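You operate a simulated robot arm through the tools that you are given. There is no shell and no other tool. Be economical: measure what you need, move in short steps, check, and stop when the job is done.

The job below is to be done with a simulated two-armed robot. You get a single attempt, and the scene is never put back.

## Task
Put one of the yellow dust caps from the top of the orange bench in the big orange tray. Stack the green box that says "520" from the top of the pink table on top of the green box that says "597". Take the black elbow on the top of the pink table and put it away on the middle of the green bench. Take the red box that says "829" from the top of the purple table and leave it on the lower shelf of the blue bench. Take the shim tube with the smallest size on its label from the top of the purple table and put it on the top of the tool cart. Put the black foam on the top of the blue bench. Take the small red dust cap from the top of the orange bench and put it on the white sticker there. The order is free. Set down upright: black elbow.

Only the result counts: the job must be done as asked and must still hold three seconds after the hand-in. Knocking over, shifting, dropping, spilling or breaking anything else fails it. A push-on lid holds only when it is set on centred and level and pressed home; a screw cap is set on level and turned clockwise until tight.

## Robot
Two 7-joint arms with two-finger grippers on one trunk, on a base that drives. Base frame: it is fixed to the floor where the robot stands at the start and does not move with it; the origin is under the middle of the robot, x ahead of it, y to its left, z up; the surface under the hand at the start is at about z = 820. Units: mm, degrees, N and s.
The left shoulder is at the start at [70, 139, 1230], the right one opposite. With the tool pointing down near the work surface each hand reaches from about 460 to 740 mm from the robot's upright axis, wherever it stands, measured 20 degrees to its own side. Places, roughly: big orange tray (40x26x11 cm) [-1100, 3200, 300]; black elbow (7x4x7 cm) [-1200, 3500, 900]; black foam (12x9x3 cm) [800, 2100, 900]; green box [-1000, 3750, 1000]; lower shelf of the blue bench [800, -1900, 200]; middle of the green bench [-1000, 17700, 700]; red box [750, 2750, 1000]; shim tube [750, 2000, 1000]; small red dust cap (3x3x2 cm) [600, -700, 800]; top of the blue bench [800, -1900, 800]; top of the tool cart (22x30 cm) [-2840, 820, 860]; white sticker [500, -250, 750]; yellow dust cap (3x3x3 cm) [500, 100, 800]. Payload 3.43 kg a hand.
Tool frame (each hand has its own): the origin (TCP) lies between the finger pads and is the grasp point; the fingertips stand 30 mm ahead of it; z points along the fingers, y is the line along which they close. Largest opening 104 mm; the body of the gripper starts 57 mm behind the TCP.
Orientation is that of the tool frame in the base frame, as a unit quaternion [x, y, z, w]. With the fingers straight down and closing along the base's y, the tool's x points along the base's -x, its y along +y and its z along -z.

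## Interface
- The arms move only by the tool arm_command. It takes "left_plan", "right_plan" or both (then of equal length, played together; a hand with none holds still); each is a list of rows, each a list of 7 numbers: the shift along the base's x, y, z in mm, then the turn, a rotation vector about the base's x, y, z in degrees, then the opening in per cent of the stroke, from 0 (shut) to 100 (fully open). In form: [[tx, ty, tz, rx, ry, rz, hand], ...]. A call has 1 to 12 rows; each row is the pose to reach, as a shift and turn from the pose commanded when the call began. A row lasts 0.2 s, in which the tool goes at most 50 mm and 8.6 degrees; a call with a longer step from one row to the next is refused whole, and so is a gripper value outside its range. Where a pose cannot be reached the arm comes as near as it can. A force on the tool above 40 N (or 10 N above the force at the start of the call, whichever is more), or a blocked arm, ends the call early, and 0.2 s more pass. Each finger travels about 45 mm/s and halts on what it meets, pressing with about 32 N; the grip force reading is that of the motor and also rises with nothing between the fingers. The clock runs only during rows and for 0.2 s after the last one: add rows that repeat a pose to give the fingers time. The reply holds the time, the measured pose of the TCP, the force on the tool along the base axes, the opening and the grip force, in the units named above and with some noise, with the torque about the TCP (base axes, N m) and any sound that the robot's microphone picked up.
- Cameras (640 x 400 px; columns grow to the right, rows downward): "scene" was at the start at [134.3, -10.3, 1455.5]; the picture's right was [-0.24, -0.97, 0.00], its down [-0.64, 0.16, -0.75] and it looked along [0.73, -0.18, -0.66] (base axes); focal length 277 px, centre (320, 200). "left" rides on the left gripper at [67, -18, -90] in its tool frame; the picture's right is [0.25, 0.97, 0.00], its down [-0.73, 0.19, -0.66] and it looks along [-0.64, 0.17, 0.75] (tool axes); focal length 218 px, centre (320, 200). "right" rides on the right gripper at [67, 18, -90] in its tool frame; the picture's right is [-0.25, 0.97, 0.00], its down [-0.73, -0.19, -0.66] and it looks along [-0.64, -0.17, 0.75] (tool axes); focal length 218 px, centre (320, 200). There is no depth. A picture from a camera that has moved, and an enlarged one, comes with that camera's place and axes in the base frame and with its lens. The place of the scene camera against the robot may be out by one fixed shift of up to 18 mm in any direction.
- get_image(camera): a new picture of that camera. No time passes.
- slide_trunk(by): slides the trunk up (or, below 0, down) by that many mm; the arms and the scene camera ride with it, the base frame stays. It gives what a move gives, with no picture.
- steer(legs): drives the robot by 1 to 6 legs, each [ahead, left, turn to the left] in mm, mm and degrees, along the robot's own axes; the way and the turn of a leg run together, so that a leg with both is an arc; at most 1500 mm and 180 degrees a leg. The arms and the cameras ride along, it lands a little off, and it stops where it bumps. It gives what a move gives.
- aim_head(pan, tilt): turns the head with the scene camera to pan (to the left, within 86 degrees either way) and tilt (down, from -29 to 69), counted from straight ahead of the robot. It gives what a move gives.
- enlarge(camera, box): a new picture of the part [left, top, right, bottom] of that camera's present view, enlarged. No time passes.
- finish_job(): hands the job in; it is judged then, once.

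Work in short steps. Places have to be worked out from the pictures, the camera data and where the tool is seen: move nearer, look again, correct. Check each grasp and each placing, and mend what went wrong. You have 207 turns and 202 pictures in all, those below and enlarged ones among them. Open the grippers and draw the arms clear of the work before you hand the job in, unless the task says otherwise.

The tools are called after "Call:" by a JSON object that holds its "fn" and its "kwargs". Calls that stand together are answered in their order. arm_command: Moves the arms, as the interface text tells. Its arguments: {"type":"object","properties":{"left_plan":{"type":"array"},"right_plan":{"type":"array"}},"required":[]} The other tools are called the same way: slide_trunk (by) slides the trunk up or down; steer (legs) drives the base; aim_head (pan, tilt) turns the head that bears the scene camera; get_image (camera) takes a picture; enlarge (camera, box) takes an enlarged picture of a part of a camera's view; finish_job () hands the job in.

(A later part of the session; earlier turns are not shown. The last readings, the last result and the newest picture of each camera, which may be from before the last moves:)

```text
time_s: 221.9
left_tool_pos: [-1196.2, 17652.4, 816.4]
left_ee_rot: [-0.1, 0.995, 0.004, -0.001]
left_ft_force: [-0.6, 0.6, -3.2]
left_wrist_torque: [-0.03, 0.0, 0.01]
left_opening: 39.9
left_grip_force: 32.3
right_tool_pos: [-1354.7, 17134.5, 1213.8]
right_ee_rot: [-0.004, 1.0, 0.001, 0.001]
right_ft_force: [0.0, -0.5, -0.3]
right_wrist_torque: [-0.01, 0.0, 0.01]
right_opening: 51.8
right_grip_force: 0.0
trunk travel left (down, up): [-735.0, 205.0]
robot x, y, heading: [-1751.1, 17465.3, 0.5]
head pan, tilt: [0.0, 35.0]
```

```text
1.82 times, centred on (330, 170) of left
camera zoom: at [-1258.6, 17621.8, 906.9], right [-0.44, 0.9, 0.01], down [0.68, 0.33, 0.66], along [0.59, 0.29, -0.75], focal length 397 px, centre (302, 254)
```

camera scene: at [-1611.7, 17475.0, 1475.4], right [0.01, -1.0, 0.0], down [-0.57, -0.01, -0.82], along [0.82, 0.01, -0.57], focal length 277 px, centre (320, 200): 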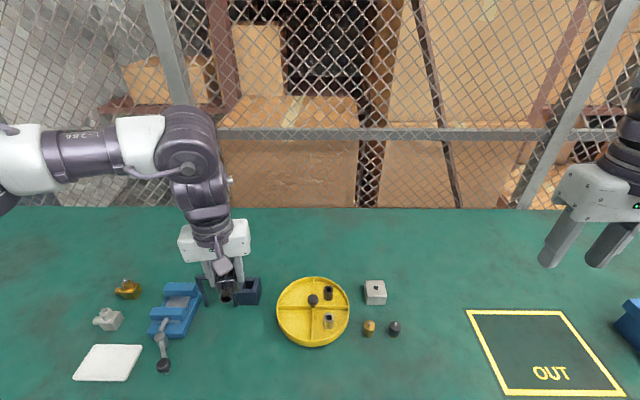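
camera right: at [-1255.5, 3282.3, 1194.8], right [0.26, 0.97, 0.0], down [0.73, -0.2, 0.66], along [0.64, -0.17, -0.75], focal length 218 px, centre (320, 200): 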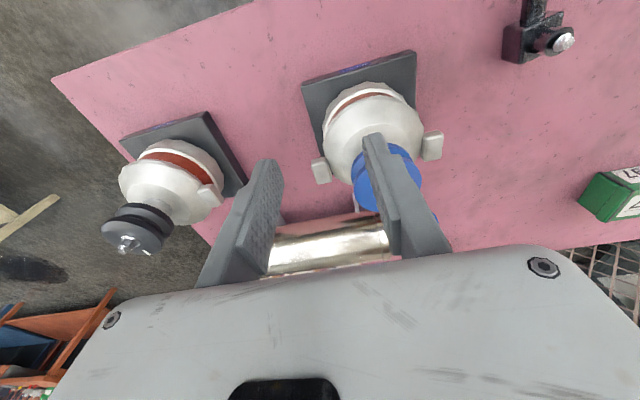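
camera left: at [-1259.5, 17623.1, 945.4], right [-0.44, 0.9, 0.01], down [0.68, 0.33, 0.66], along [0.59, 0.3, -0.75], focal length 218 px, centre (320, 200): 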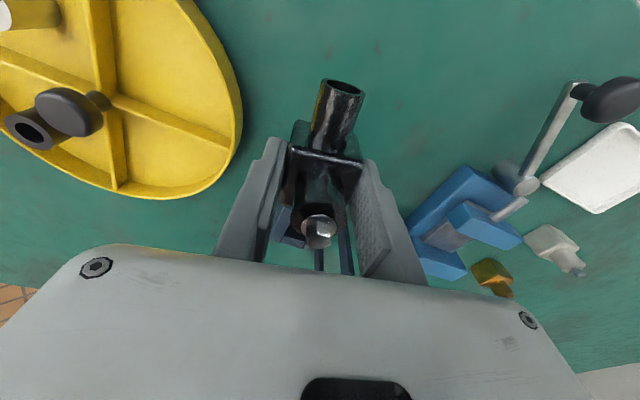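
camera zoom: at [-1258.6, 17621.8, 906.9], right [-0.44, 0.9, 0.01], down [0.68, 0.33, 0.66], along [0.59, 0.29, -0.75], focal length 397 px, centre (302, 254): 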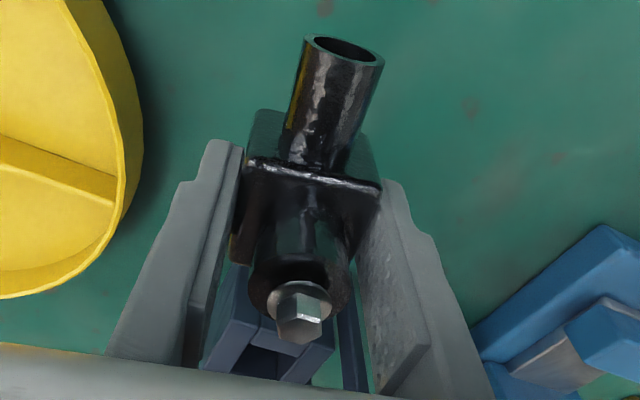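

No contact yet at 816. I keep lowering in 3 mm steps.

Call:
{"fn": "arm_command", "kwargs": {"left_plan": [[0, 0, -3, 0, 0, 0, 25], [0, 0, -6, 0, 0, 0, 25], [0, 0, -9, 0, 0, 0, 25], [0, 0, -12, 0, 0, 0, 25], [0, 0, -15, 0, 0, 0, 25], [0, 0, -18, 0, 0, 0, 25], [0, 0, -21, 0, 0, 0, 25], [0, 0, -24, 0, 0, 0, 25]]}}

Call:
{"fn": "get_image", "kwargs": {"camera": "left"}}

```text
time_s: 223.7
left_tool_pos: [-1198.0, 17653.6, 794.5]
left_ee_rot: [-0.1, 0.995, 0.005, -0.001]
left_ft_force: [0.3, -0.3, -3.5]
left_wrist_torque: [0.02, 0.01, 0.02]
left_opening: 39.7
left_grip_force: 32.0
right_tool_pos: [-1354.2, 17135.4, 1214.3]
right_ee_rot: [-0.005, 1.0, 0.001, 0.001]
right_ft_force: [0.2, -0.7, 0.1]
right_wrist_torque: [0.02, 0.0, 0.02]
right_opening: 52.3
right_grip_force: 0.0
trunk travel left (down, up): [-735.0, 205.0]
robot x, y, heading: [-1753.0, 17465.0, 0.7]
head pan, tilt: [0.0, 35.0]
```

```text
112 pictures are left
camera left: at [-1259.3, 17622.2, 883.1], right [-0.44, 0.9, 0.01], down [0.68, 0.33, 0.66], along [0.59, 0.29, -0.75], focal length 218 px, centre (320, 200)
```

left: 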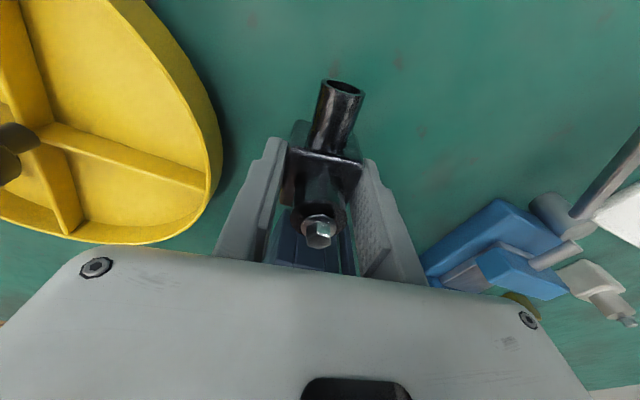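

Still free; the bench is lower than estimated. I keep going down slowly.

Call:
{"fn": "arm_command", "kwargs": {"left_plan": [[0, 0, -4, 0, 0, 0, 25], [0, 0, -8, 0, 0, 0, 25], [0, 0, -12, 0, 0, 0, 25], [0, 0, -15, 0, 0, 0, 25], [0, 0, -18, 0, 0, 0, 25], [0, 0, -21, 0, 0, 0, 25], [0, 0, -24, 0, 0, 0, 25], [0, 0, -27, 0, 0, 0, 25], [0, 0, -30, 0, 0, 0, 25]]}}

Call:
{"fn": "get_image", "kwargs": {"camera": "left"}}

Call:
{"fn": "enlarge", "kwargs": {"camera": "scene", "box": [130, 230, 410, 390]}}

```text
time_s: 225.7
left_tool_pos: [-1196.6, 17652.2, 763.3]
left_ee_rot: [-0.1, 0.995, 0.004, -0.001]
left_ft_force: [-0.7, -0.3, -3.8]
left_wrist_torque: [0.01, 0.02, 0.06]
left_opening: 39.5
left_grip_force: 32.3
right_tool_pos: [-1353.6, 17135.4, 1214.8]
right_ee_rot: [-0.004, 1.0, 0.001, 0.001]
right_ft_force: [0.0, 0.0, -0.3]
right_wrist_torque: [-0.05, -0.03, -0.03]
right_opening: 52.1
right_grip_force: 0.1
trunk travel left (down, up): [-735.0, 205.0]
robot x, y, heading: [-1749.8, 17464.8, 0.8]
head pan, tilt: [0.0, 35.0]
```

```text
111 pictures are left
camera left: at [-1258.7, 17621.6, 852.9], right [-0.44, 0.9, 0.01], down [0.68, 0.33, 0.66], along [0.59, 0.3, -0.75], focal length 218 px, centre (320, 200)
```

left: 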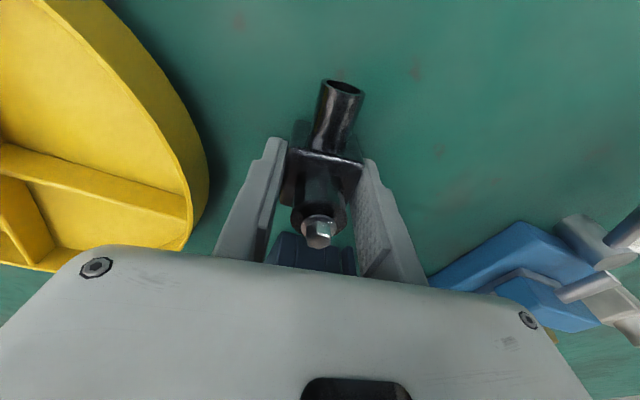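

```text
2.29 times, centred on (270, 310) of scene
camera zoom: at [-1610.2, 17475.1, 1475.2], right [0.01, -1.0, 0.0], down [-0.57, -0.01, -0.82], along [0.82, 0.01, -0.57], focal length 633 px, centre (434, -51)
```

zoom: 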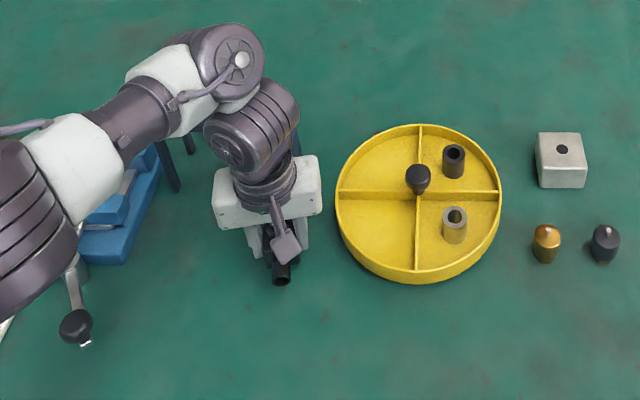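

Still no contact; continue lowering in small steps.

Call:
{"fn": "arm_command", "kwargs": {"left_plan": [[0, 0, -4, 0, 0, 0, 25], [0, 0, -8, 0, 0, 0, 25], [0, 0, -11, 0, 0, 0, 25], [0, 0, -14, 0, 0, 0, 25], [0, 0, -17, 0, 0, 0, 25], [0, 0, -20, 0, 0, 0, 25], [0, 0, -23, 0, 0, 0, 25], [0, 0, -26, 0, 0, 0, 25], [0, 0, -29, 0, 0, 0, 25]]}}

Call:
{"fn": "get_image", "kwargs": {"camera": "left"}}

```text
time_s: 227.2
left_tool_pos: [-1196.3, 17651.7, 748.0]
left_ee_rot: [-0.099, 0.995, 0.001, 0.003]
left_ft_force: [-8.2, -0.7, 21.3]
left_wrist_torque: [-0.17, 0.08, -0.05]
left_opening: 39.6
left_grip_force: 31.9
right_tool_pos: [-1357.9, 17134.2, 1215.4]
right_ee_rot: [-0.004, 1.0, 0.001, 0.002]
right_ft_force: [0.3, -0.4, -0.3]
right_wrist_torque: [0.0, 0.05, 0.01]
right_opening: 52.2
right_grip_force: 0.1
trunk travel left (down, up): [-735.0, 205.0]
robot x, y, heading: [-1750.8, 17466.1, 0.8]
head pan, tilt: [0.0, 35.0]
stopped in row 7 (left hand): the force on the tool passed its limit at 43 N (the readings are from after the stop); the commanded pose is now the measured one
```

```text
109 pictures are left
camera left: at [-1258.3, 17620.7, 837.0], right [-0.44, 0.9, 0.0], down [0.67, 0.33, 0.66], along [0.6, 0.29, -0.75], focal length 218 px, centre (320, 200)
```

left: 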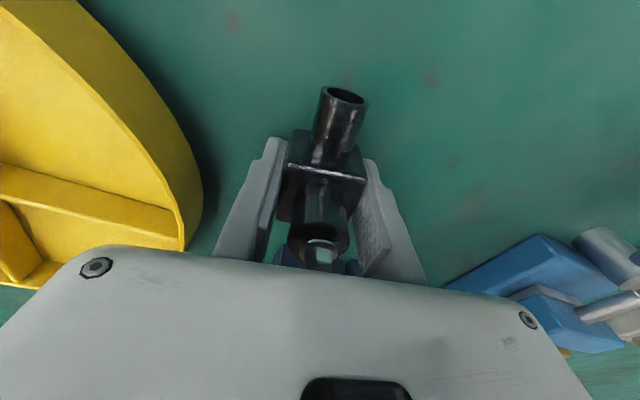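

Contact with the bench at TCP 748. I release gently and raise.

Call:
{"fn": "arm_command", "kwargs": {"left_plan": [[0, 0, 1, 0, 0, 0, 40], [0, 0, 1, 0, 0, 0, 50], [0, 0, 1, 0, 0, 0, 58], [0, 0, 1, 0, 0, 0, 58], [0, 0, 1, 0, 0, 0, 58]]}}

Call:
{"fn": "get_image", "kwargs": {"camera": "left"}}

```text
time_s: 228.4
left_tool_pos: [-1196.3, 17652.9, 748.3]
left_ee_rot: [-0.1, 0.995, 0.003, 0.004]
left_ft_force: [-0.7, 15.1, 31.2]
left_wrist_torque: [-0.44, 0.16, 0.02]
left_opening: 45.1
left_grip_force: 0.0
right_tool_pos: [-1358.8, 17136.8, 1216.9]
right_ee_rot: [-0.005, 1.0, -0.001, 0.002]
right_ft_force: [-0.6, 0.1, 0.3]
right_wrist_torque: [0.01, 0.01, 0.01]
right_opening: 51.8
right_grip_force: 0.0
trunk travel left (down, up): [-735.0, 205.0]
robot x, y, heading: [-1753.0, 17464.6, 0.6]
head pan, tilt: [0.0, 35.0]
```

```text
108 pictures are left
camera left: at [-1258.9, 17622.8, 837.8], right [-0.44, 0.9, 0.0], down [0.67, 0.33, 0.66], along [0.6, 0.29, -0.75], focal length 218 px, centre (320, 200)
```

left: 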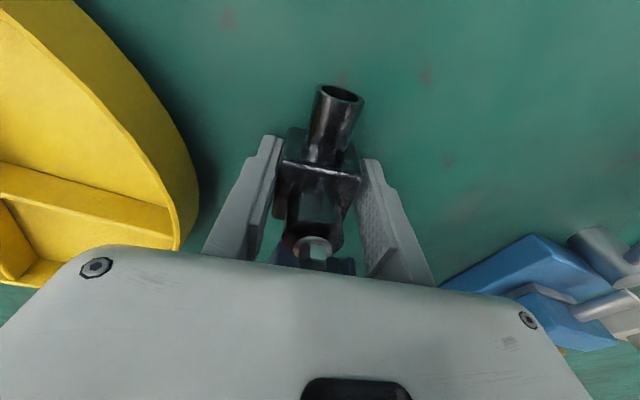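

The fingertips press on the bench (31 N up), blocking the opening. I raise 6 mm and then open.

Call:
{"fn": "arm_command", "kwargs": {"left_plan": [[0, 0, 3, 0, 0, 0, 43], [0, 0, 6, 0, 0, 0, 45], [0, 0, 7, 0, 0, 0, 55], [0, 0, 7, 0, 0, 0, 60], [0, 0, 7, 0, 0, 0, 60]]}}

Call:
{"fn": "get_image", "kwargs": {"camera": "left"}}

```text
time_s: 229.6
left_tool_pos: [-1196.7, 17651.7, 753.4]
left_ee_rot: [-0.1, 0.995, 0.003, 0.002]
left_ft_force: [-0.3, -0.8, -1.1]
left_wrist_torque: [-0.03, 0.0, 0.0]
left_opening: 62.5
left_grip_force: 0.1
right_tool_pos: [-1355.8, 17133.4, 1214.8]
right_ee_rot: [-0.004, 1.0, 0.001, 0.001]
right_ft_force: [-0.3, -0.2, -0.1]
right_wrist_torque: [-0.02, 0.01, -0.01]
right_opening: 51.9
right_grip_force: 0.1
trunk travel left (down, up): [-735.0, 205.0]
robot x, y, heading: [-1751.6, 17465.9, 0.7]
head pan, tilt: [0.0, 35.0]
```

```text
107 pictures are left
camera left: at [-1257.7, 17621.3, 842.6], right [-0.44, 0.9, 0.0], down [0.68, 0.33, 0.66], along [0.59, 0.29, -0.75], focal length 218 px, centre (320, 200)
```

left: 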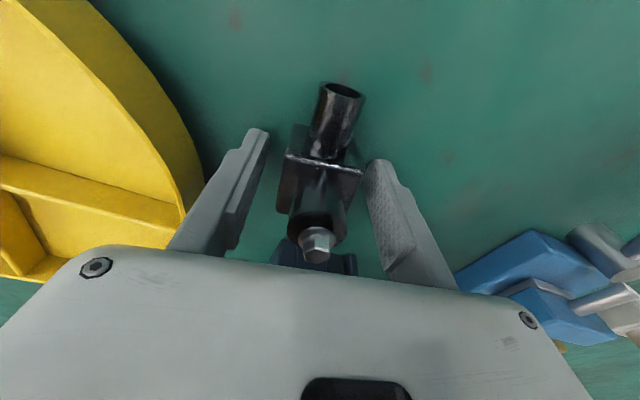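

Free now. I lift straight up and check that the elbow stands.

Call:
{"fn": "arm_command", "kwargs": {"left_plan": [[0, 0, 20, 0, 0, 0, 60], [0, 0, 50, 0, 0, 0, 60], [0, 0, 90, 0, 0, 0, 60], [0, 0, 130, 0, 0, 0, 60], [0, 0, 170, 0, 0, 0, 60], [0, 0, 210, 0, 0, 0, 60], [0, 0, 250, 0, 0, 0, 60]]}}

Call:
{"fn": "get_image", "kwargs": {"camera": "left"}}

Call:
{"fn": "get_image", "kwargs": {"camera": "scene"}}

```text
time_s: 231.2
left_tool_pos: [-1196.7, 17652.3, 1001.6]
left_ee_rot: [-0.099, 0.995, 0.003, 0.001]
left_ft_force: [-0.2, -1.0, 0.2]
left_wrist_torque: [0.02, -0.02, -0.02]
left_opening: 62.2
left_grip_force: 0.0
right_tool_pos: [-1355.6, 17135.0, 1213.9]
right_ee_rot: [-0.004, 1.0, 0.001, 0.0]
right_ft_force: [-0.2, -0.8, 0.5]
right_wrist_torque: [0.02, -0.01, 0.0]
right_opening: 52.1
right_grip_force: 0.0
trunk travel left (down, up): [-735.0, 205.0]
robot x, y, heading: [-1745.6, 17463.1, 0.6]
head pan, tilt: [0.0, 35.0]
```

```text
106 pictures are left
camera left: at [-1259.2, 17622.3, 1091.5], right [-0.44, 0.9, 0.01], down [0.68, 0.33, 0.66], along [0.59, 0.29, -0.75], focal length 218 px, centre (320, 200)
```

left: 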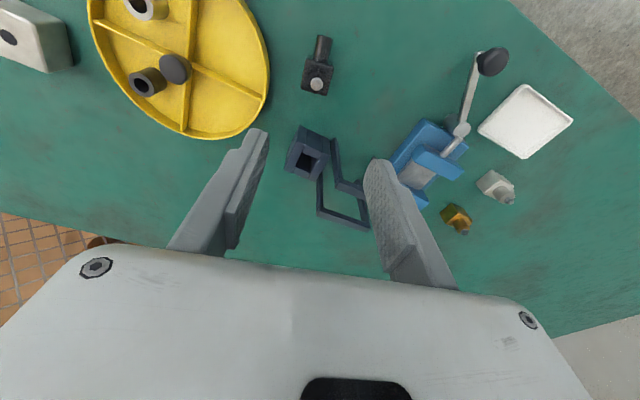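

```text
105 pictures are left
camera scene: at [-1611.9, 17474.1, 1475.3], right [0.01, -1.0, 0.0], down [-0.57, 0.0, -0.82], along [0.82, 0.01, -0.57], focal length 277 px, centre (320, 200)
```

scene: 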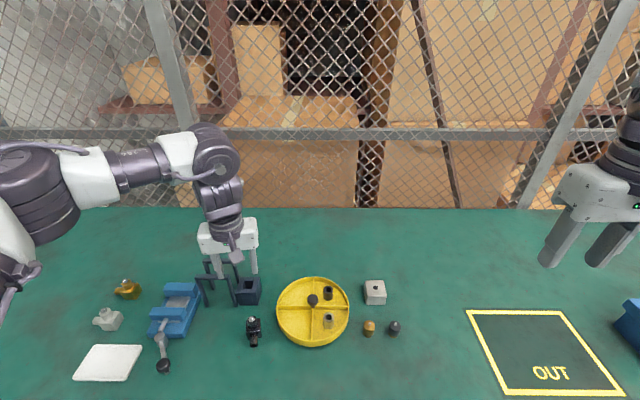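

The elbow stands upright on the bench near its middle. I back off and drive back down the aisle.

Call:
{"fn": "steer", "kwargs": {"legs": [[-960, 0, -0.6], [0, -1500, 0], [0, -1500, 0], [0, -1500, 0], [0, -1500, 0]]}}

```text
time_s: 264.4
left_tool_pos: [-1924.6, 11669.8, 1000.7]
left_ee_rot: [-0.131, 0.991, 0.003, 0.001]
left_ft_force: [-0.2, -0.2, 0.0]
left_wrist_torque: [0.01, 0.01, -0.04]
left_opening: 62.3
left_grip_force: 0.1
right_tool_pos: [-2049.7, 11142.2, 1213.5]
right_ee_rot: [-0.036, 0.999, 0.001, 0.002]
right_ft_force: [0.0, -0.2, 1.0]
right_wrist_torque: [-0.01, -0.03, 0.02]
right_opening: 51.7
right_grip_force: 0.1
trunk travel left (down, up): [-735.0, 205.0]
robot x, y, heading: [-2466.5, 11444.9, 4.1]
head pan, tilt: [0.0, 35.0]
```

Heading drifted 4°. I correct it and go on another 7.5 m.

Call:
{"fn": "steer", "kwargs": {"legs": [[0, 0, -5], [0, -1500, 0], [0, -1500, 0], [0, -1500, -1.5], [0, -1500, 0], [0, -1500, 0]]}}

```text
time_s: 293.8
left_tool_pos: [-2192.7, 5513.9, 1001.8]
left_ee_rot: [-0.03, 1.0, 0.003, 0.001]
left_ft_force: [-0.2, -0.1, 0.5]
left_wrist_torque: [-0.03, 0.0, 0.0]
left_opening: 62.5
left_grip_force: 0.0
right_tool_pos: [-2421.2, 5020.6, 1214.1]
right_ee_rot: [0.065, 0.998, 0.001, 0.0]
right_ft_force: [0.4, 0.4, 0.4]
right_wrist_torque: [0.01, 0.0, -0.02]
right_opening: 52.0
right_grip_force: 0.1
trunk travel left (down, up): [-735.0, 205.0]
robot x, y, heading: [-2771.2, 5404.4, -7.2]
head pan, tilt: [0.0, 35.0]
stopped in leg 5: the robot was blocked; the commanded pose is now the measured one
```

Blocked at (-2771,5404), probably the conveyor curb behind. I look toward the driving direction.

Call:
{"fn": "aim_head", "kwargs": {"pan": -80, "tilt": 25}}

Call:
{"fn": "get_image", "kwargs": {"camera": "scene"}}

```text
time_s: 295.3
left_tool_pos: [-2192.6, 5513.2, 1001.5]
left_ee_rot: [-0.031, 1.0, 0.002, 0.002]
left_ft_force: [0.5, 0.0, -0.1]
left_wrist_torque: [-0.02, 0.04, 0.01]
left_opening: 62.6
left_grip_force: 0.1
right_tool_pos: [-2421.4, 5020.8, 1215.0]
right_ee_rot: [0.065, 0.998, 0.001, 0.001]
right_ft_force: [-1.7, -0.1, 0.7]
right_wrist_torque: [0.01, 0.02, -0.01]
right_opening: 52.1
right_grip_force: 0.0
trunk travel left (down, up): [-735.0, 205.0]
robot x, y, heading: [-2769.4, 5401.7, -7.3]
head pan, tilt: [-80.0, 25.0]
```

```text
104 pictures are left
camera scene: at [-2711.9, 5313.1, 1491.1], right [-1.0, -0.05, 0.0], down [-0.02, 0.42, -0.91], along [0.04, -0.91, -0.42], focal length 277 px, centre (320, 200)
```

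scene: 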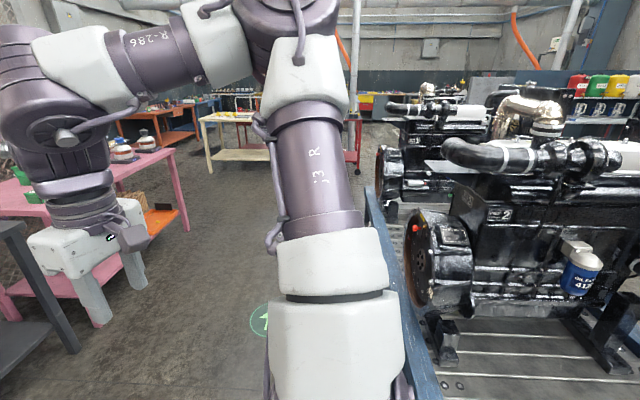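

It is the curb. I move forward, straighten, and continue toward y≈2400.

Call:
{"fn": "steer", "kwargs": {"legs": [[400, 0, 0], [0, 0, 7.3], [0, -1500, 0], [0, -1500, 0]]}}

```text
time_s: 312.4
left_tool_pos: [-1836.0, 2543.2, 1001.8]
left_ee_rot: [-0.087, 0.996, 0.003, 0.002]
left_ft_force: [-0.3, 0.5, 0.6]
left_wrist_torque: [-0.01, 0.03, -0.02]
left_opening: 62.5
left_grip_force: 0.0
right_tool_pos: [-2008.3, 2026.8, 1214.2]
right_ee_rot: [0.007, 1.0, 0.001, 0.001]
right_ft_force: [-0.2, -0.9, 0.3]
right_wrist_torque: [-0.02, 0.01, 0.02]
right_opening: 51.9
right_grip_force: 0.1
trunk travel left (down, up): [-735.0, 205.0]
robot x, y, heading: [-2401.1, 2364.6, -0.8]
head pan, tilt: [-80.0, 25.0]
```

I look toward the tool cart from here.

Call:
{"fn": "get_image", "kwargs": {"camera": "scene"}}

```text
103 pictures are left
camera scene: at [-2329.5, 2284.0, 1491.1], right [-0.99, -0.16, 0.0], down [-0.07, 0.42, -0.91], along [0.14, -0.89, -0.42], focal length 277 px, centre (320, 200)
```

scene: 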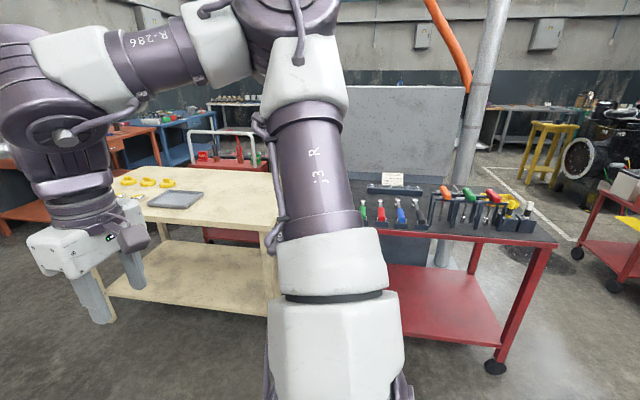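

The red cart with tools is the one at the hint. Now I drive to the purple table (x≈50, y≈2100).

Call:
{"fn": "steer", "kwargs": {"legs": [[0, -260, 0.8], [1500, 0, 0], [950, 0, 0]]}}

Call:
{"fn": "aim_head", "kwargs": {"pan": 10, "tilt": 30}}

Call:
{"fn": "get_image", "kwargs": {"camera": "scene"}}

Call:
{"fn": "enlarge", "kwargs": {"camera": "scene", "box": [200, 100, 440, 250]}}

```text
time_s: 325.8
left_tool_pos: [604.6, 2300.6, 1001.9]
left_ee_rot: [-0.102, 0.995, 0.003, 0.002]
left_ft_force: [0.1, 0.2, -0.4]
left_wrist_torque: [0.01, 0.01, 0.0]
left_opening: 62.4
left_grip_force: 0.1
right_tool_pos: [448.4, 1781.6, 1214.8]
right_ee_rot: [-0.007, 1.0, 0.002, 0.001]
right_ft_force: [-0.3, 0.4, 0.8]
right_wrist_torque: [-0.01, -0.01, -0.01]
right_opening: 52.2
right_grip_force: 0.1
trunk travel left (down, up): [-735.0, 205.0]
robot x, y, heading: [51.8, 2107.5, 0.9]
head pan, tilt: [-80.0, 25.0]
```

```text
time_s: 327.4
left_tool_pos: [605.0, 2299.9, 1002.0]
left_ee_rot: [-0.102, 0.995, 0.003, 0.002]
left_ft_force: [-0.6, -0.5, -0.2]
left_wrist_torque: [-0.01, 0.02, -0.02]
left_opening: 62.5
left_grip_force: 0.0
right_tool_pos: [449.8, 1780.8, 1214.8]
right_ee_rot: [-0.007, 1.0, 0.001, 0.001]
right_ft_force: [0.6, -0.2, 0.4]
right_wrist_torque: [-0.02, -0.01, -0.04]
right_opening: 51.8
right_grip_force: 0.1
trunk travel left (down, up): [-735.0, 205.0]
robot x, y, heading: [51.2, 2108.4, 0.6]
head pan, tilt: [10.0, 30.0]
```

```text
102 pictures are left
camera scene: at [192.0, 2134.8, 1483.1], right [0.19, -0.98, 0.0], down [-0.49, -0.09, -0.87], along [0.85, 0.16, -0.5], focal length 277 px, centre (320, 200)
```

scene: 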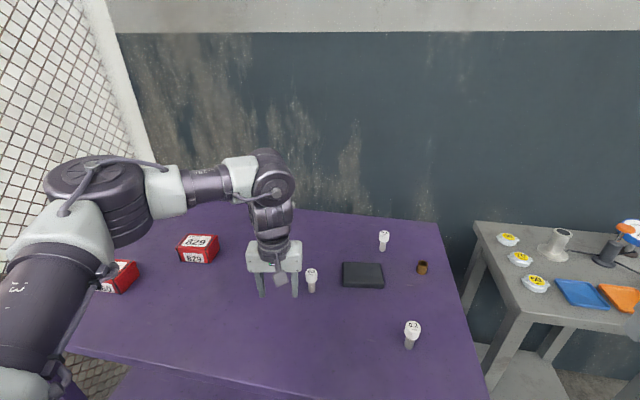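

```text
2.67 times, centred on (320, 175) of scene
camera zoom: at [192.0, 2134.8, 1483.1], right [0.19, -0.98, 0.0], down [-0.49, -0.09, -0.87], along [0.85, 0.16, -0.5], focal length 738 px, centre (320, 267)
```

zoom: 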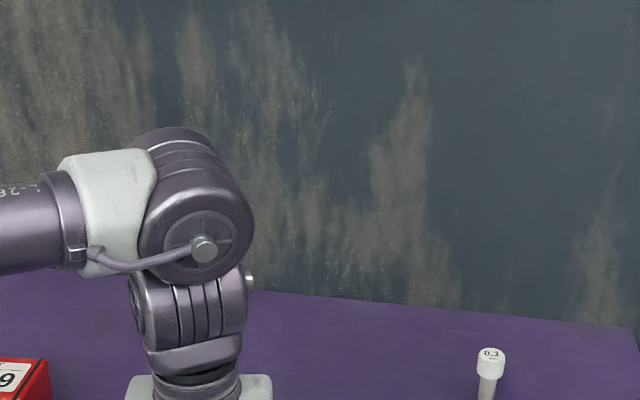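

Three shim tubes. I enlarge their labels.

Call:
{"fn": "enlarge", "kwargs": {"camera": "scene", "box": [365, 220, 405, 260]}}

Call:
{"fn": "enlarge", "kwargs": {"camera": "scene", "box": [290, 258, 335, 303]}}

Call:
{"fn": "enlarge", "kwargs": {"camera": "scene", "box": [390, 310, 435, 355]}}

```text
10.00 times, centred on (385, 240) of scene
camera zoom: at [192.0, 2134.8, 1483.1], right [0.19, -0.98, 0.0], down [-0.49, -0.09, -0.87], along [0.85, 0.16, -0.5], focal length 2768 px, centre (-330, -200)
```

zoom: 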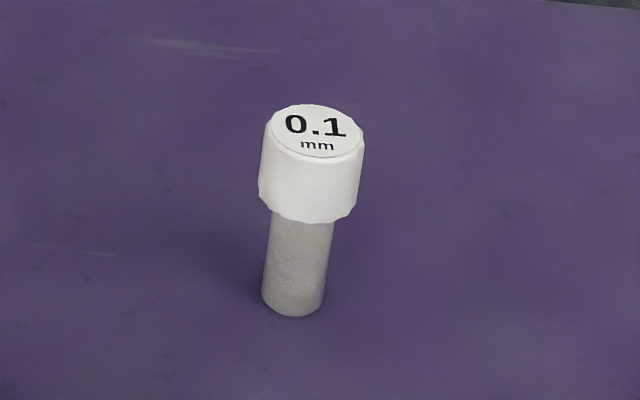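

```text
8.89 times, centred on (312, 280) of scene
camera zoom: at [192.0, 2134.8, 1483.1], right [0.19, -0.98, 0.0], down [-0.49, -0.09, -0.87], along [0.85, 0.16, -0.5], focal length 2460 px, centre (387, -516)
```

zoom: 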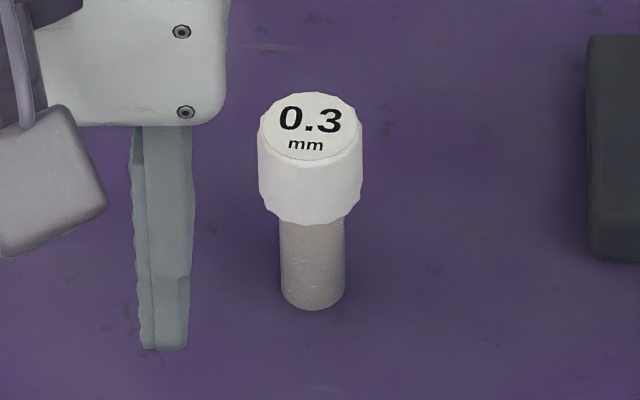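

```text
8.89 times, centred on (412, 332) of scene
camera zoom: at [192.0, 2134.8, 1483.1], right [0.19, -0.98, 0.0], down [-0.49, -0.09, -0.87], along [0.85, 0.16, -0.5], focal length 2460 px, centre (-502, -978)
```

zoom: 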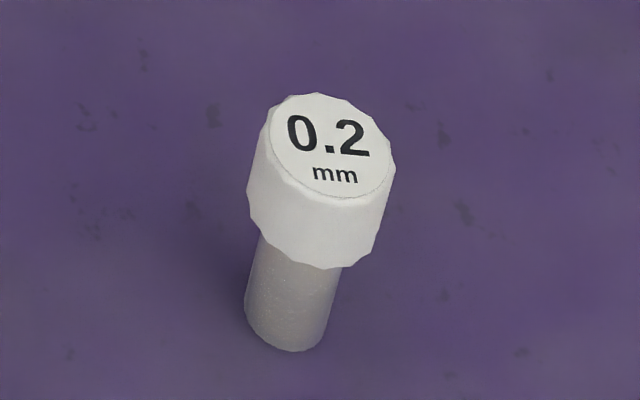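

The 0.1 mm tube (smallest) is at ≈[957,2068], top z≈930. I drive closer: to x≈250, y≈1968.

Call:
{"fn": "arm_command", "kwargs": {"left_plan": [[0, 0, 25, 0, 0, -5, 60], [0, 0, 50, 0, 0, -11, 60]]}}

Call:
{"fn": "steer", "kwargs": {"legs": [[0, -140, -0.6], [190, 0, 0]]}}

Call:
{"fn": "get_image", "kwargs": {"camera": "left"}}

Call:
{"fn": "get_image", "kwargs": {"camera": "scene"}}

```text
time_s: 328.0
left_tool_pos: [603.7, 2299.4, 1051.2]
left_ee_rot: [-0.005, 1.0, 0.003, 0.001]
left_ft_force: [-0.2, 0.3, 0.7]
left_wrist_torque: [0.0, 0.0, 0.03]
left_opening: 62.4
left_grip_force: 0.0
right_tool_pos: [448.1, 1780.6, 1214.6]
right_ee_rot: [-0.006, 1.0, 0.001, 0.0]
right_ft_force: [0.5, -0.2, 0.1]
right_wrist_torque: [0.02, -0.01, -0.01]
right_opening: 52.4
right_grip_force: 0.0
trunk travel left (down, up): [-735.0, 205.0]
robot x, y, heading: [50.7, 2107.3, 0.6]
head pan, tilt: [10.0, 30.0]
```

```text
time_s: 330.5
left_tool_pos: [778.3, 2154.2, 1047.3]
left_ee_rot: [0.003, 1.0, 0.003, 0.0]
left_ft_force: [0.7, -0.1, 0.0]
left_wrist_torque: [0.06, 0.01, 0.0]
left_opening: 62.4
left_grip_force: 0.0
right_tool_pos: [613.7, 1637.5, 1211.3]
right_ee_rot: [0.003, 1.0, 0.001, -0.003]
right_ft_force: [1.5, 0.2, -0.5]
right_wrist_torque: [-0.03, 0.04, 0.01]
right_opening: 51.9
right_grip_force: 0.2
trunk travel left (down, up): [-735.0, 205.0]
robot x, y, heading: [214.9, 1973.2, -0.2]
head pan, tilt: [10.0, 30.0]
stopped in leg 2: the robot was blocked; the commanded pose is now the measured one
```

```text
97 pictures are left
camera left: at [711.7, 2137.0, 1137.0], right [-0.25, 0.97, 0.0], down [0.73, 0.18, 0.66], along [0.64, 0.16, -0.75], focal length 218 px, centre (320, 200)
```

left: 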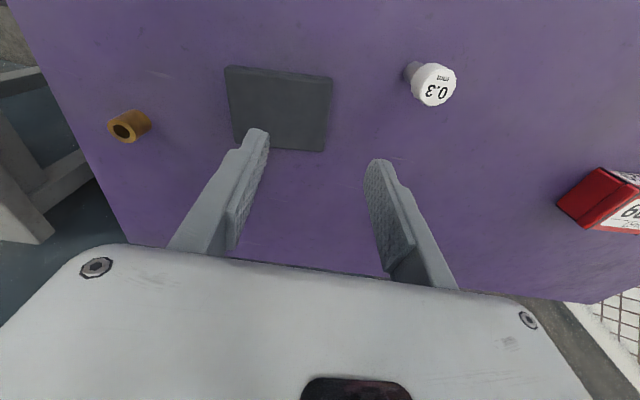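

```text
96 pictures are left
camera scene: at [364.6, 1996.7, 1482.3], right [0.17, -0.99, 0.0], down [-0.5, -0.08, -0.86], along [0.85, 0.15, -0.5], focal length 277 px, centre (320, 200)
```

scene: 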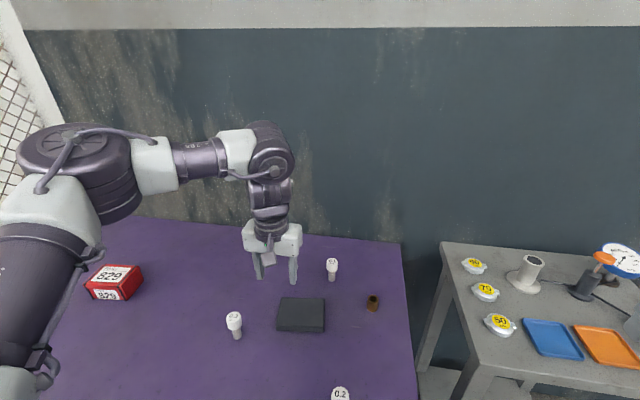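

The base touched the table at x=215 (its limit). Tubes still stand. I move the left hand toward the 0.1 tube at ≈[950,2055].

Call:
{"fn": "arm_command", "kwargs": {"left_plan": [[30, -20, 0, 0, 0, 0, 60], [60, -40, 0, 0, 0, 0, 60], [90, -60, 0, 0, 0, 0, 60], [110, -80, 0, 0, 0, 0, 60], [130, -95, 0, 0, 0, 0, 60], [140, -98, 0, 0, 0, 0, 60], [140, -98, 0, 0, 0, 0, 60]]}}

Call:
{"fn": "get_image", "kwargs": {"camera": "left"}}

```text
time_s: 332.1
left_tool_pos: [882.6, 2074.9, 1049.4]
left_ee_rot: [0.004, 1.0, 0.003, 0.001]
left_ft_force: [-0.9, -0.7, 0.5]
left_wrist_torque: [0.01, 0.0, 0.02]
left_opening: 62.5
left_grip_force: 0.2
left hand out of reach, approached as far as the arm can: row 5, 6, 7
right_tool_pos: [608.3, 1636.1, 1212.9]
right_ee_rot: [0.004, 1.0, 0.002, 0.001]
right_ft_force: [0.0, 0.1, 0.6]
right_wrist_torque: [0.04, 0.02, -0.01]
right_opening: 52.2
right_grip_force: 0.0
trunk travel left (down, up): [-735.0, 205.0]
robot x, y, heading: [215.0, 1969.8, -0.4]
head pan, tilt: [10.0, 30.0]
```

```text
95 pictures are left
camera left: at [816.6, 2057.3, 1139.1], right [-0.24, 0.97, 0.0], down [0.73, 0.18, 0.66], along [0.64, 0.17, -0.75], focal length 218 px, centre (320, 200)
```

left: 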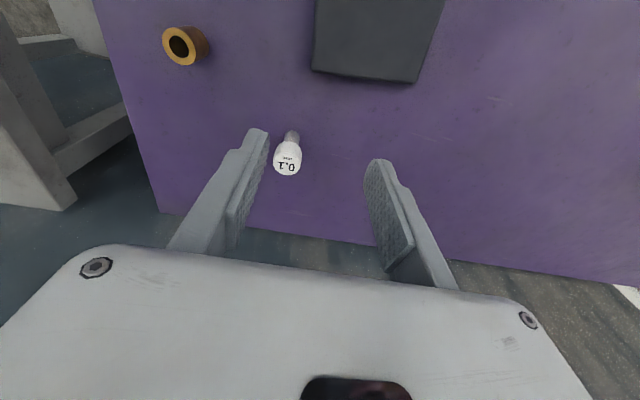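

Tube confirmed at [948,2055], top 940. Reach is short with the tool vertical, so I tilt the tool 25° forward and advance, staying above the tube.

Call:
{"fn": "arm_command", "kwargs": {"left_plan": [[0, -5, 0, 0, -8, 0, 60], [0, -10, 0, 0, -16, 0, 60], [10, -15, -10, 0, -24, 0, 60], [30, -20, -20, 0, -28, 0, 60], [50, -20, -30, 0, -28, 0, 60], [62, -20, -40, 0, -28, 0, 60], [62, -20, -40, 0, -28, 0, 60]]}}

Call:
{"fn": "get_image", "kwargs": {"camera": "left"}}

Call:
{"fn": "enlarge", "kwargs": {"camera": "scene", "box": [220, 200, 400, 330]}}

```text
time_s: 333.7
left_tool_pos: [947.2, 2055.4, 1007.8]
left_ee_rot: [0.002, 0.97, 0.003, 0.243]
left_ft_force: [0.0, 0.2, -0.3]
left_wrist_torque: [0.02, 0.02, -0.01]
left_opening: 62.2
left_grip_force: 0.1
right_tool_pos: [608.3, 1637.0, 1213.9]
right_ee_rot: [0.003, 1.0, 0.001, 0.001]
right_ft_force: [0.3, -0.5, 0.7]
right_wrist_torque: [-0.02, 0.04, 0.01]
right_opening: 51.8
right_grip_force: 0.1
trunk travel left (down, up): [-735.0, 205.0]
robot x, y, heading: [215.0, 1971.9, -0.1]
head pan, tilt: [10.0, 30.0]
```

```text
94 pictures are left
camera left: at [847.0, 2037.8, 1055.3], right [-0.22, 0.97, -0.11], down [0.33, 0.18, 0.92], along [0.92, 0.17, -0.36], focal length 218 px, centre (320, 200)
```

left: 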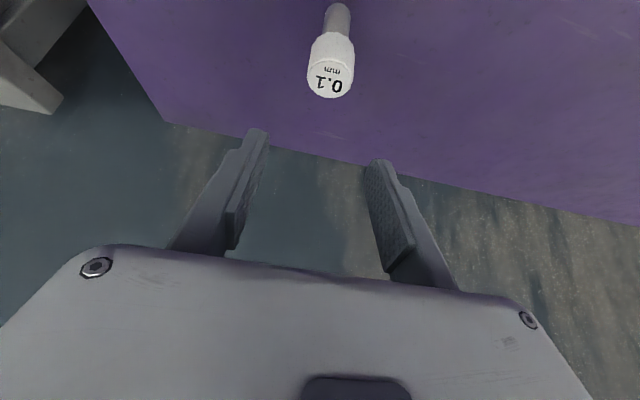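

```text
3.08 times, centred on (310, 265) of scene
camera zoom: at [357.8, 1996.9, 1483.1], right [0.17, -0.99, 0.0], down [-0.49, -0.08, -0.87], along [0.85, 0.15, -0.5], focal length 852 px, centre (351, 0)
```

zoom: 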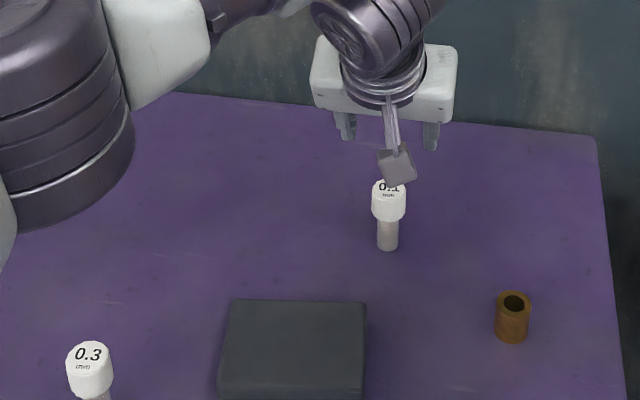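

The tube lies right under the fingers' centre. I descend to TCP z≈922 and close.

Call:
{"fn": "arm_command", "kwargs": {"left_plan": [[-4, -1, -30, 0, 0, 0, 60], [-4, -1, -60, 0, 0, 0, 60], [-4, -1, -86, 0, 0, 0, 60], [-4, -1, -86, 0, 0, 0, 60], [-4, -1, -86, 0, 0, 0, 45], [-4, -1, -86, 0, 0, 0, 30], [-4, -1, -86, 0, 0, 0, 15], [-4, -1, -86, 0, 0, 0, 15]]}}

Call:
{"fn": "get_image", "kwargs": {"camera": "left"}}

```text
time_s: 335.5
left_tool_pos: [942.6, 2052.0, 921.0]
left_ee_rot: [0.003, 0.97, 0.004, 0.243]
left_ft_force: [-0.9, -0.6, 0.7]
left_wrist_torque: [0.01, 0.01, 0.02]
left_opening: 30.1
left_grip_force: 31.8
right_tool_pos: [608.5, 1636.4, 1215.0]
right_ee_rot: [0.003, 1.0, 0.001, 0.001]
right_ft_force: [0.0, 0.5, 0.1]
right_wrist_torque: [0.03, -0.01, 0.0]
right_opening: 51.8
right_grip_force: 0.0
trunk travel left (down, up): [-735.0, 205.0]
robot x, y, heading: [214.9, 1971.9, -0.2]
head pan, tilt: [10.0, 30.0]
```

```text
92 pictures are left
camera left: at [842.7, 2035.2, 968.8], right [-0.22, 0.97, -0.11], down [0.33, 0.18, 0.92], along [0.92, 0.17, -0.36], focal length 218 px, centre (320, 200)
```

left: 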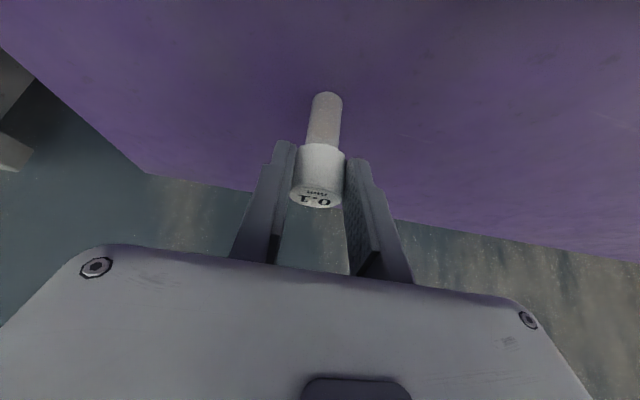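

Gripped (30 mm). I lift, and drive back toward the hall, then turn to face the cart.

Call:
{"fn": "arm_command", "kwargs": {"left_plan": [[0, 0, 30, 0, 0, 0, 15], [0, 0, 70, 0, 0, 0, 15], [-10, 0, 110, 0, 0, 0, 15], [-30, 5, 140, 0, 0, 0, 15], [-60, 10, 150, 0, 0, 0, 15]]}}

Call:
{"fn": "steer", "kwargs": {"legs": [[-300, 0, 0], [0, 180, 0], [-1500, 0, 0], [-1100, 0, 0], [0, 0, -90]]}}

Call:
{"fn": "aim_head", "kwargs": {"pan": 0, "tilt": 30}}

Call:
{"fn": "get_image", "kwargs": {"camera": "scene"}}

```text
time_s: 336.7
left_tool_pos: [880.1, 2063.8, 1072.6]
left_ee_rot: [0.002, 0.97, 0.004, 0.243]
left_ft_force: [-0.7, -0.7, -0.2]
left_wrist_torque: [0.04, 0.02, 0.0]
left_opening: 30.4
left_grip_force: 32.2
right_tool_pos: [607.0, 1636.0, 1214.6]
right_ee_rot: [0.002, 1.0, 0.001, 0.001]
right_ft_force: [-0.4, -0.1, 0.0]
right_wrist_torque: [-0.02, 0.01, -0.01]
right_opening: 52.1
right_grip_force: 0.1
trunk travel left (down, up): [-735.0, 205.0]
robot x, y, heading: [216.4, 1973.0, -0.1]
head pan, tilt: [10.0, 30.0]
```

```text
time_s: 356.1
left_tool_pos: [-2625.7, 1537.7, 1071.7]
left_ee_rot: [0.697, 0.675, -0.171, 0.171]
left_ft_force: [-0.1, -0.5, 0.3]
left_wrist_torque: [0.02, -0.01, -0.01]
left_opening: 29.8
left_grip_force: 31.6
right_tool_pos: [-3046.5, 1821.4, 1214.6]
right_ee_rot: [0.718, 0.696, -0.001, 0.001]
right_ft_force: [0.0, -0.7, -0.3]
right_wrist_torque: [-0.01, 0.0, -0.01]
right_opening: 51.9
right_grip_force: 0.0
trunk travel left (down, up): [-735.0, 205.0]
robot x, y, heading: [-2700.9, 2206.1, -91.6]
head pan, tilt: [10.0, 30.0]
```

```text
time_s: 356.8
left_tool_pos: [-2626.1, 1537.5, 1072.8]
left_ee_rot: [0.697, 0.675, -0.172, 0.171]
left_ft_force: [-0.9, -0.6, -0.3]
left_wrist_torque: [-0.01, -0.03, -0.02]
left_opening: 30.2
left_grip_force: 31.7
right_tool_pos: [-3046.4, 1821.9, 1216.0]
right_ee_rot: [0.718, 0.696, 0.0, 0.0]
right_ft_force: [0.6, 0.0, -0.5]
right_wrist_torque: [-0.02, -0.01, 0.01]
right_opening: 51.9
right_grip_force: 0.0
trunk travel left (down, up): [-735.0, 205.0]
robot x, y, heading: [-2705.6, 2210.2, -91.6]
head pan, tilt: [0.0, 30.0]
```

```text
91 pictures are left
camera scene: at [-2703.8, 2074.3, 1483.1], right [-1.0, 0.03, 0.0], down [0.01, 0.5, -0.87], along [-0.03, -0.87, -0.5], focal length 277 px, centre (320, 200)
```

scene: 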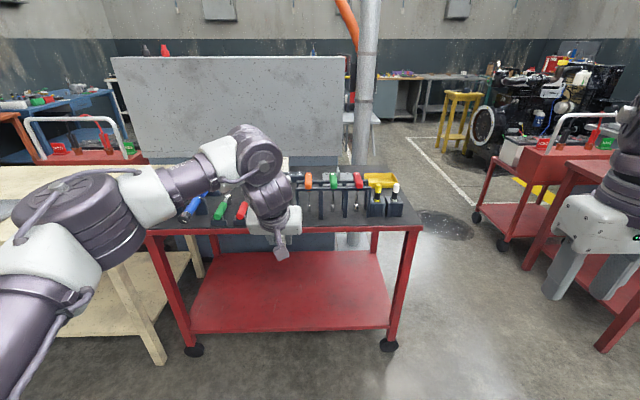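

The cart is ahead. I enlarge its top to find the free area.

Call:
{"fn": "enlarge", "kwargs": {"camera": "scene", "box": [140, 150, 440, 240]}}

Call:
{"fn": "get_image", "kwargs": {"camera": "left"}}

```text
2.13 times, centred on (290, 195) of scene
camera zoom: at [-2703.8, 2074.3, 1483.1], right [-1.0, 0.03, 0.0], down [0.01, 0.5, -0.87], along [-0.03, -0.87, -0.5], focal length 590 px, centre (384, 211)
```

zoom: 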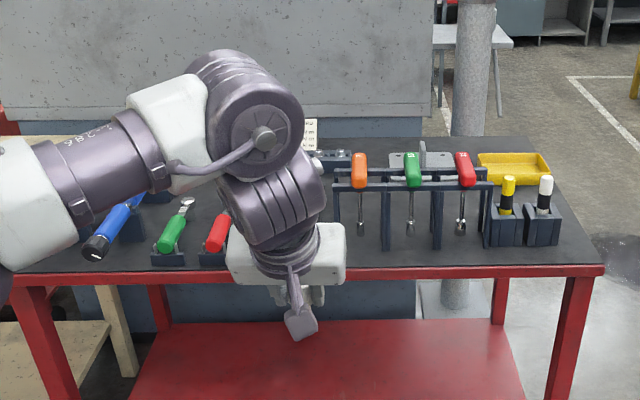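

```text
89 pictures are left
camera left: at [-2640.7, 1640.7, 1119.3], right [0.97, 0.2, -0.11], down [0.17, -0.34, 0.92], along [0.14, -0.92, -0.36], focal length 218 px, centre (320, 200)
```

left: 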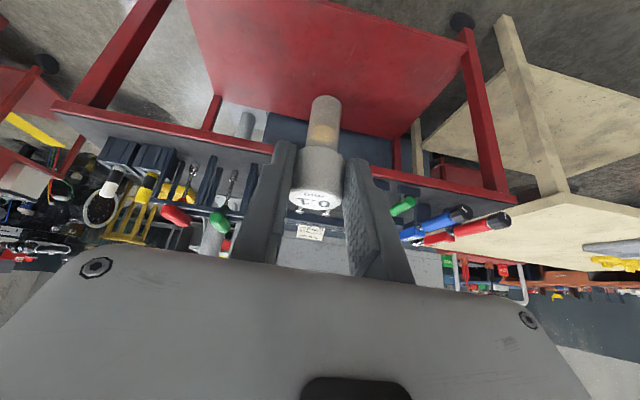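

I raise the trunk 150 and move closer (450 mm) to view the top from above.

Call:
{"fn": "slide_trunk", "kwargs": {"by": 180}}

Call:
{"fn": "steer", "kwargs": {"legs": [[0, 0, 1.6], [400, 0, 0]]}}

Call:
{"fn": "aim_head", "kwargs": {"pan": -10, "tilt": 50}}

Call:
{"fn": "get_image", "kwargs": {"camera": "scene"}}

```text
time_s: 358.8
left_tool_pos: [-2627.3, 1538.1, 1252.6]
left_ee_rot: [0.697, 0.675, -0.171, 0.172]
left_ft_force: [0.2, -0.4, -0.3]
left_wrist_torque: [0.03, 0.01, 0.0]
left_opening: 30.2
left_grip_force: 32.2
right_tool_pos: [-3045.8, 1821.6, 1394.4]
right_ee_rot: [0.718, 0.696, 0.0, 0.001]
right_ft_force: [0.3, 0.0, -0.3]
right_wrist_torque: [-0.04, 0.0, 0.05]
right_opening: 52.2
right_grip_force: 0.0
trunk travel left (down, up): [-915.0, 25.0]
robot x, y, heading: [-2703.0, 2207.0, -91.2]
head pan, tilt: [0.0, 30.0]
```

```text
time_s: 361.6
left_tool_pos: [-2604.9, 1144.4, 1253.5]
left_ee_rot: [0.685, 0.686, -0.17, 0.176]
left_ft_force: [-0.2, -0.9, -0.9]
left_wrist_torque: [-0.01, 0.01, -0.02]
left_opening: 30.0
left_grip_force: 31.5
right_tool_pos: [-3033.5, 1415.0, 1394.2]
right_ee_rot: [0.706, 0.708, 0.0, 0.002]
right_ft_force: [0.3, 1.1, -0.5]
right_wrist_torque: [-0.03, -0.02, 0.0]
right_opening: 52.0
right_grip_force: 0.0
trunk travel left (down, up): [-915.0, 25.0]
robot x, y, heading: [-2700.5, 1804.2, -89.9]
head pan, tilt: [0.0, 30.0]
```

```text
time_s: 362.5
left_tool_pos: [-2602.9, 1142.0, 1251.2]
left_ee_rot: [0.686, 0.686, -0.168, 0.175]
left_ft_force: [-0.7, 0.2, -1.0]
left_wrist_torque: [-0.04, 0.01, 0.0]
left_opening: 30.0
left_grip_force: 31.8
right_tool_pos: [-3032.5, 1409.9, 1393.6]
right_ee_rot: [0.706, 0.708, 0.001, 0.002]
right_ft_force: [0.5, -0.8, -0.2]
right_wrist_torque: [0.01, -0.01, -0.03]
right_opening: 52.1
right_grip_force: 0.1
trunk travel left (down, up): [-915.0, 25.0]
robot x, y, heading: [-2699.2, 1803.5, -89.8]
head pan, tilt: [-10.0, 50.0]
```

```text
88 pictures are left
camera scene: at [-2711.9, 1689.3, 1633.6], right [-0.99, 0.17, 0.0], down [0.13, 0.76, -0.64], along [-0.11, -0.63, -0.77], focal length 277 px, centre (320, 200)
```

scene: 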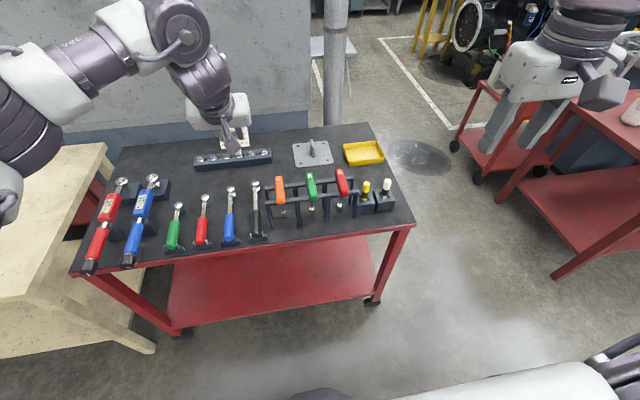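

I see a free strip between the rail and the wrench heads, around ≈[-2440,880]. I move so that the left hand is above it.

Call:
{"fn": "steer", "kwargs": {"legs": [[0, 120, 0], [260, 0, 0]]}}

Call:
{"fn": "get_image", "kwargs": {"camera": "scene"}}

Call:
{"fn": "get_image", "kwargs": {"camera": "left"}}

```text
time_s: 365.1
left_tool_pos: [-2485.7, 893.3, 1253.9]
left_ee_rot: [0.687, 0.684, -0.171, 0.175]
left_ft_force: [-0.2, 0.5, 0.0]
left_wrist_torque: [-0.04, 0.04, 0.0]
left_opening: 30.2
left_grip_force: 32.0
right_tool_pos: [-2914.0, 1167.7, 1396.1]
right_ee_rot: [0.708, 0.706, -0.001, 0.002]
right_ft_force: [0.0, 0.0, 0.2]
right_wrist_torque: [-0.02, -0.04, 0.01]
right_opening: 51.9
right_grip_force: 0.0
trunk travel left (down, up): [-915.0, 25.0]
robot x, y, heading: [-2580.0, 1554.1, -90.3]
head pan, tilt: [-10.0, 50.0]
```

```text
87 pictures are left
camera scene: at [-2592.1, 1443.8, 1634.1], right [-0.98, 0.18, 0.0], down [0.13, 0.75, -0.65], along [-0.11, -0.64, -0.76], focal length 277 px, centre (320, 200)
```

scene: 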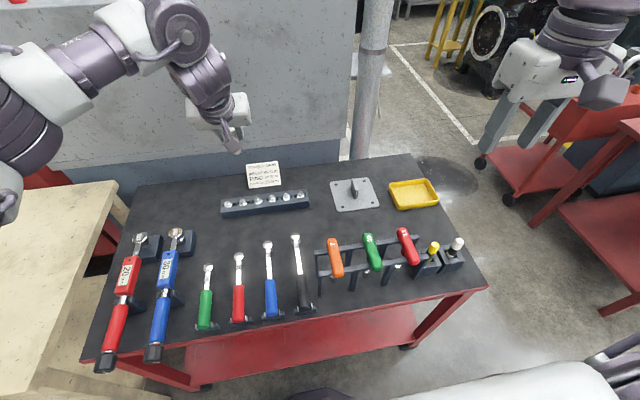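

```text
86 pictures are left
camera left: at [-2503.9, 996.4, 1301.6], right [0.97, 0.22, -0.11], down [0.18, -0.33, 0.93], along [0.17, -0.92, -0.36], focal length 218 px, centre (320, 200)
```

left: 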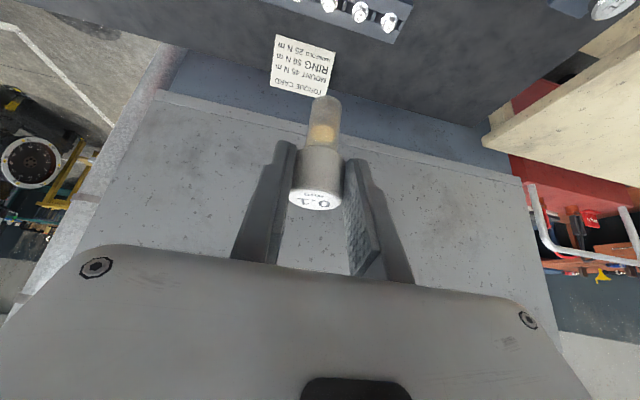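

The area between grey plate, rail and screwdriver rack is free; I pick [-2690,905]. I shift right 210 so the left hand is above it.

Call:
{"fn": "steer", "kwargs": {"legs": [[0, -205, 0.3]]}}

Call:
{"fn": "get_image", "kwargs": {"camera": "left"}}

Call:
{"fn": "get_image", "kwargs": {"camera": "scene"}}

```text
time_s: 366.8
left_tool_pos: [-2684.3, 889.6, 1251.2]
left_ee_rot: [0.684, 0.688, -0.17, 0.175]
left_ft_force: [-0.4, -0.2, -0.4]
left_wrist_torque: [0.02, 0.02, -0.02]
left_opening: 30.0
left_grip_force: 32.2
right_tool_pos: [-3112.1, 1159.8, 1395.8]
right_ee_rot: [0.706, 0.708, -0.001, -0.001]
right_ft_force: [0.3, 0.5, 0.9]
right_wrist_torque: [-0.02, 0.03, -0.02]
right_opening: 52.4
right_grip_force: 0.1
trunk travel left (down, up): [-915.0, 25.0]
robot x, y, heading: [-2784.9, 1559.4, -89.8]
head pan, tilt: [-10.0, 50.0]
```

```text
85 pictures are left
camera left: at [-2701.4, 991.9, 1298.9], right [0.97, 0.23, -0.12], down [0.19, -0.33, 0.92], along [0.17, -0.92, -0.36], focal length 218 px, centre (320, 200)
```

left: 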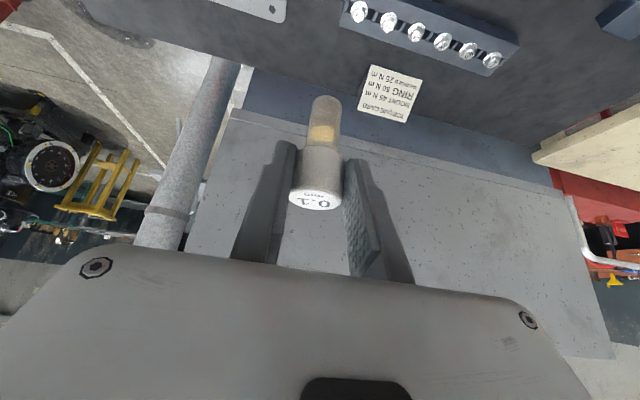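

```text
84 pictures are left
camera scene: at [-2791.0, 1437.5, 1633.5], right [-0.99, 0.17, 0.0], down [0.13, 0.76, -0.64], along [-0.11, -0.63, -0.77], focal length 277 px, centre (320, 200)
```

scene: 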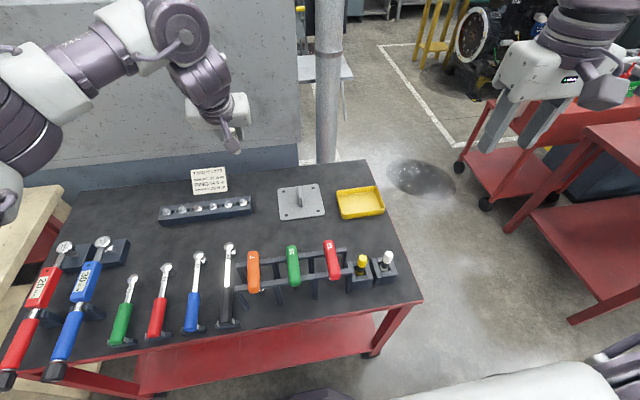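

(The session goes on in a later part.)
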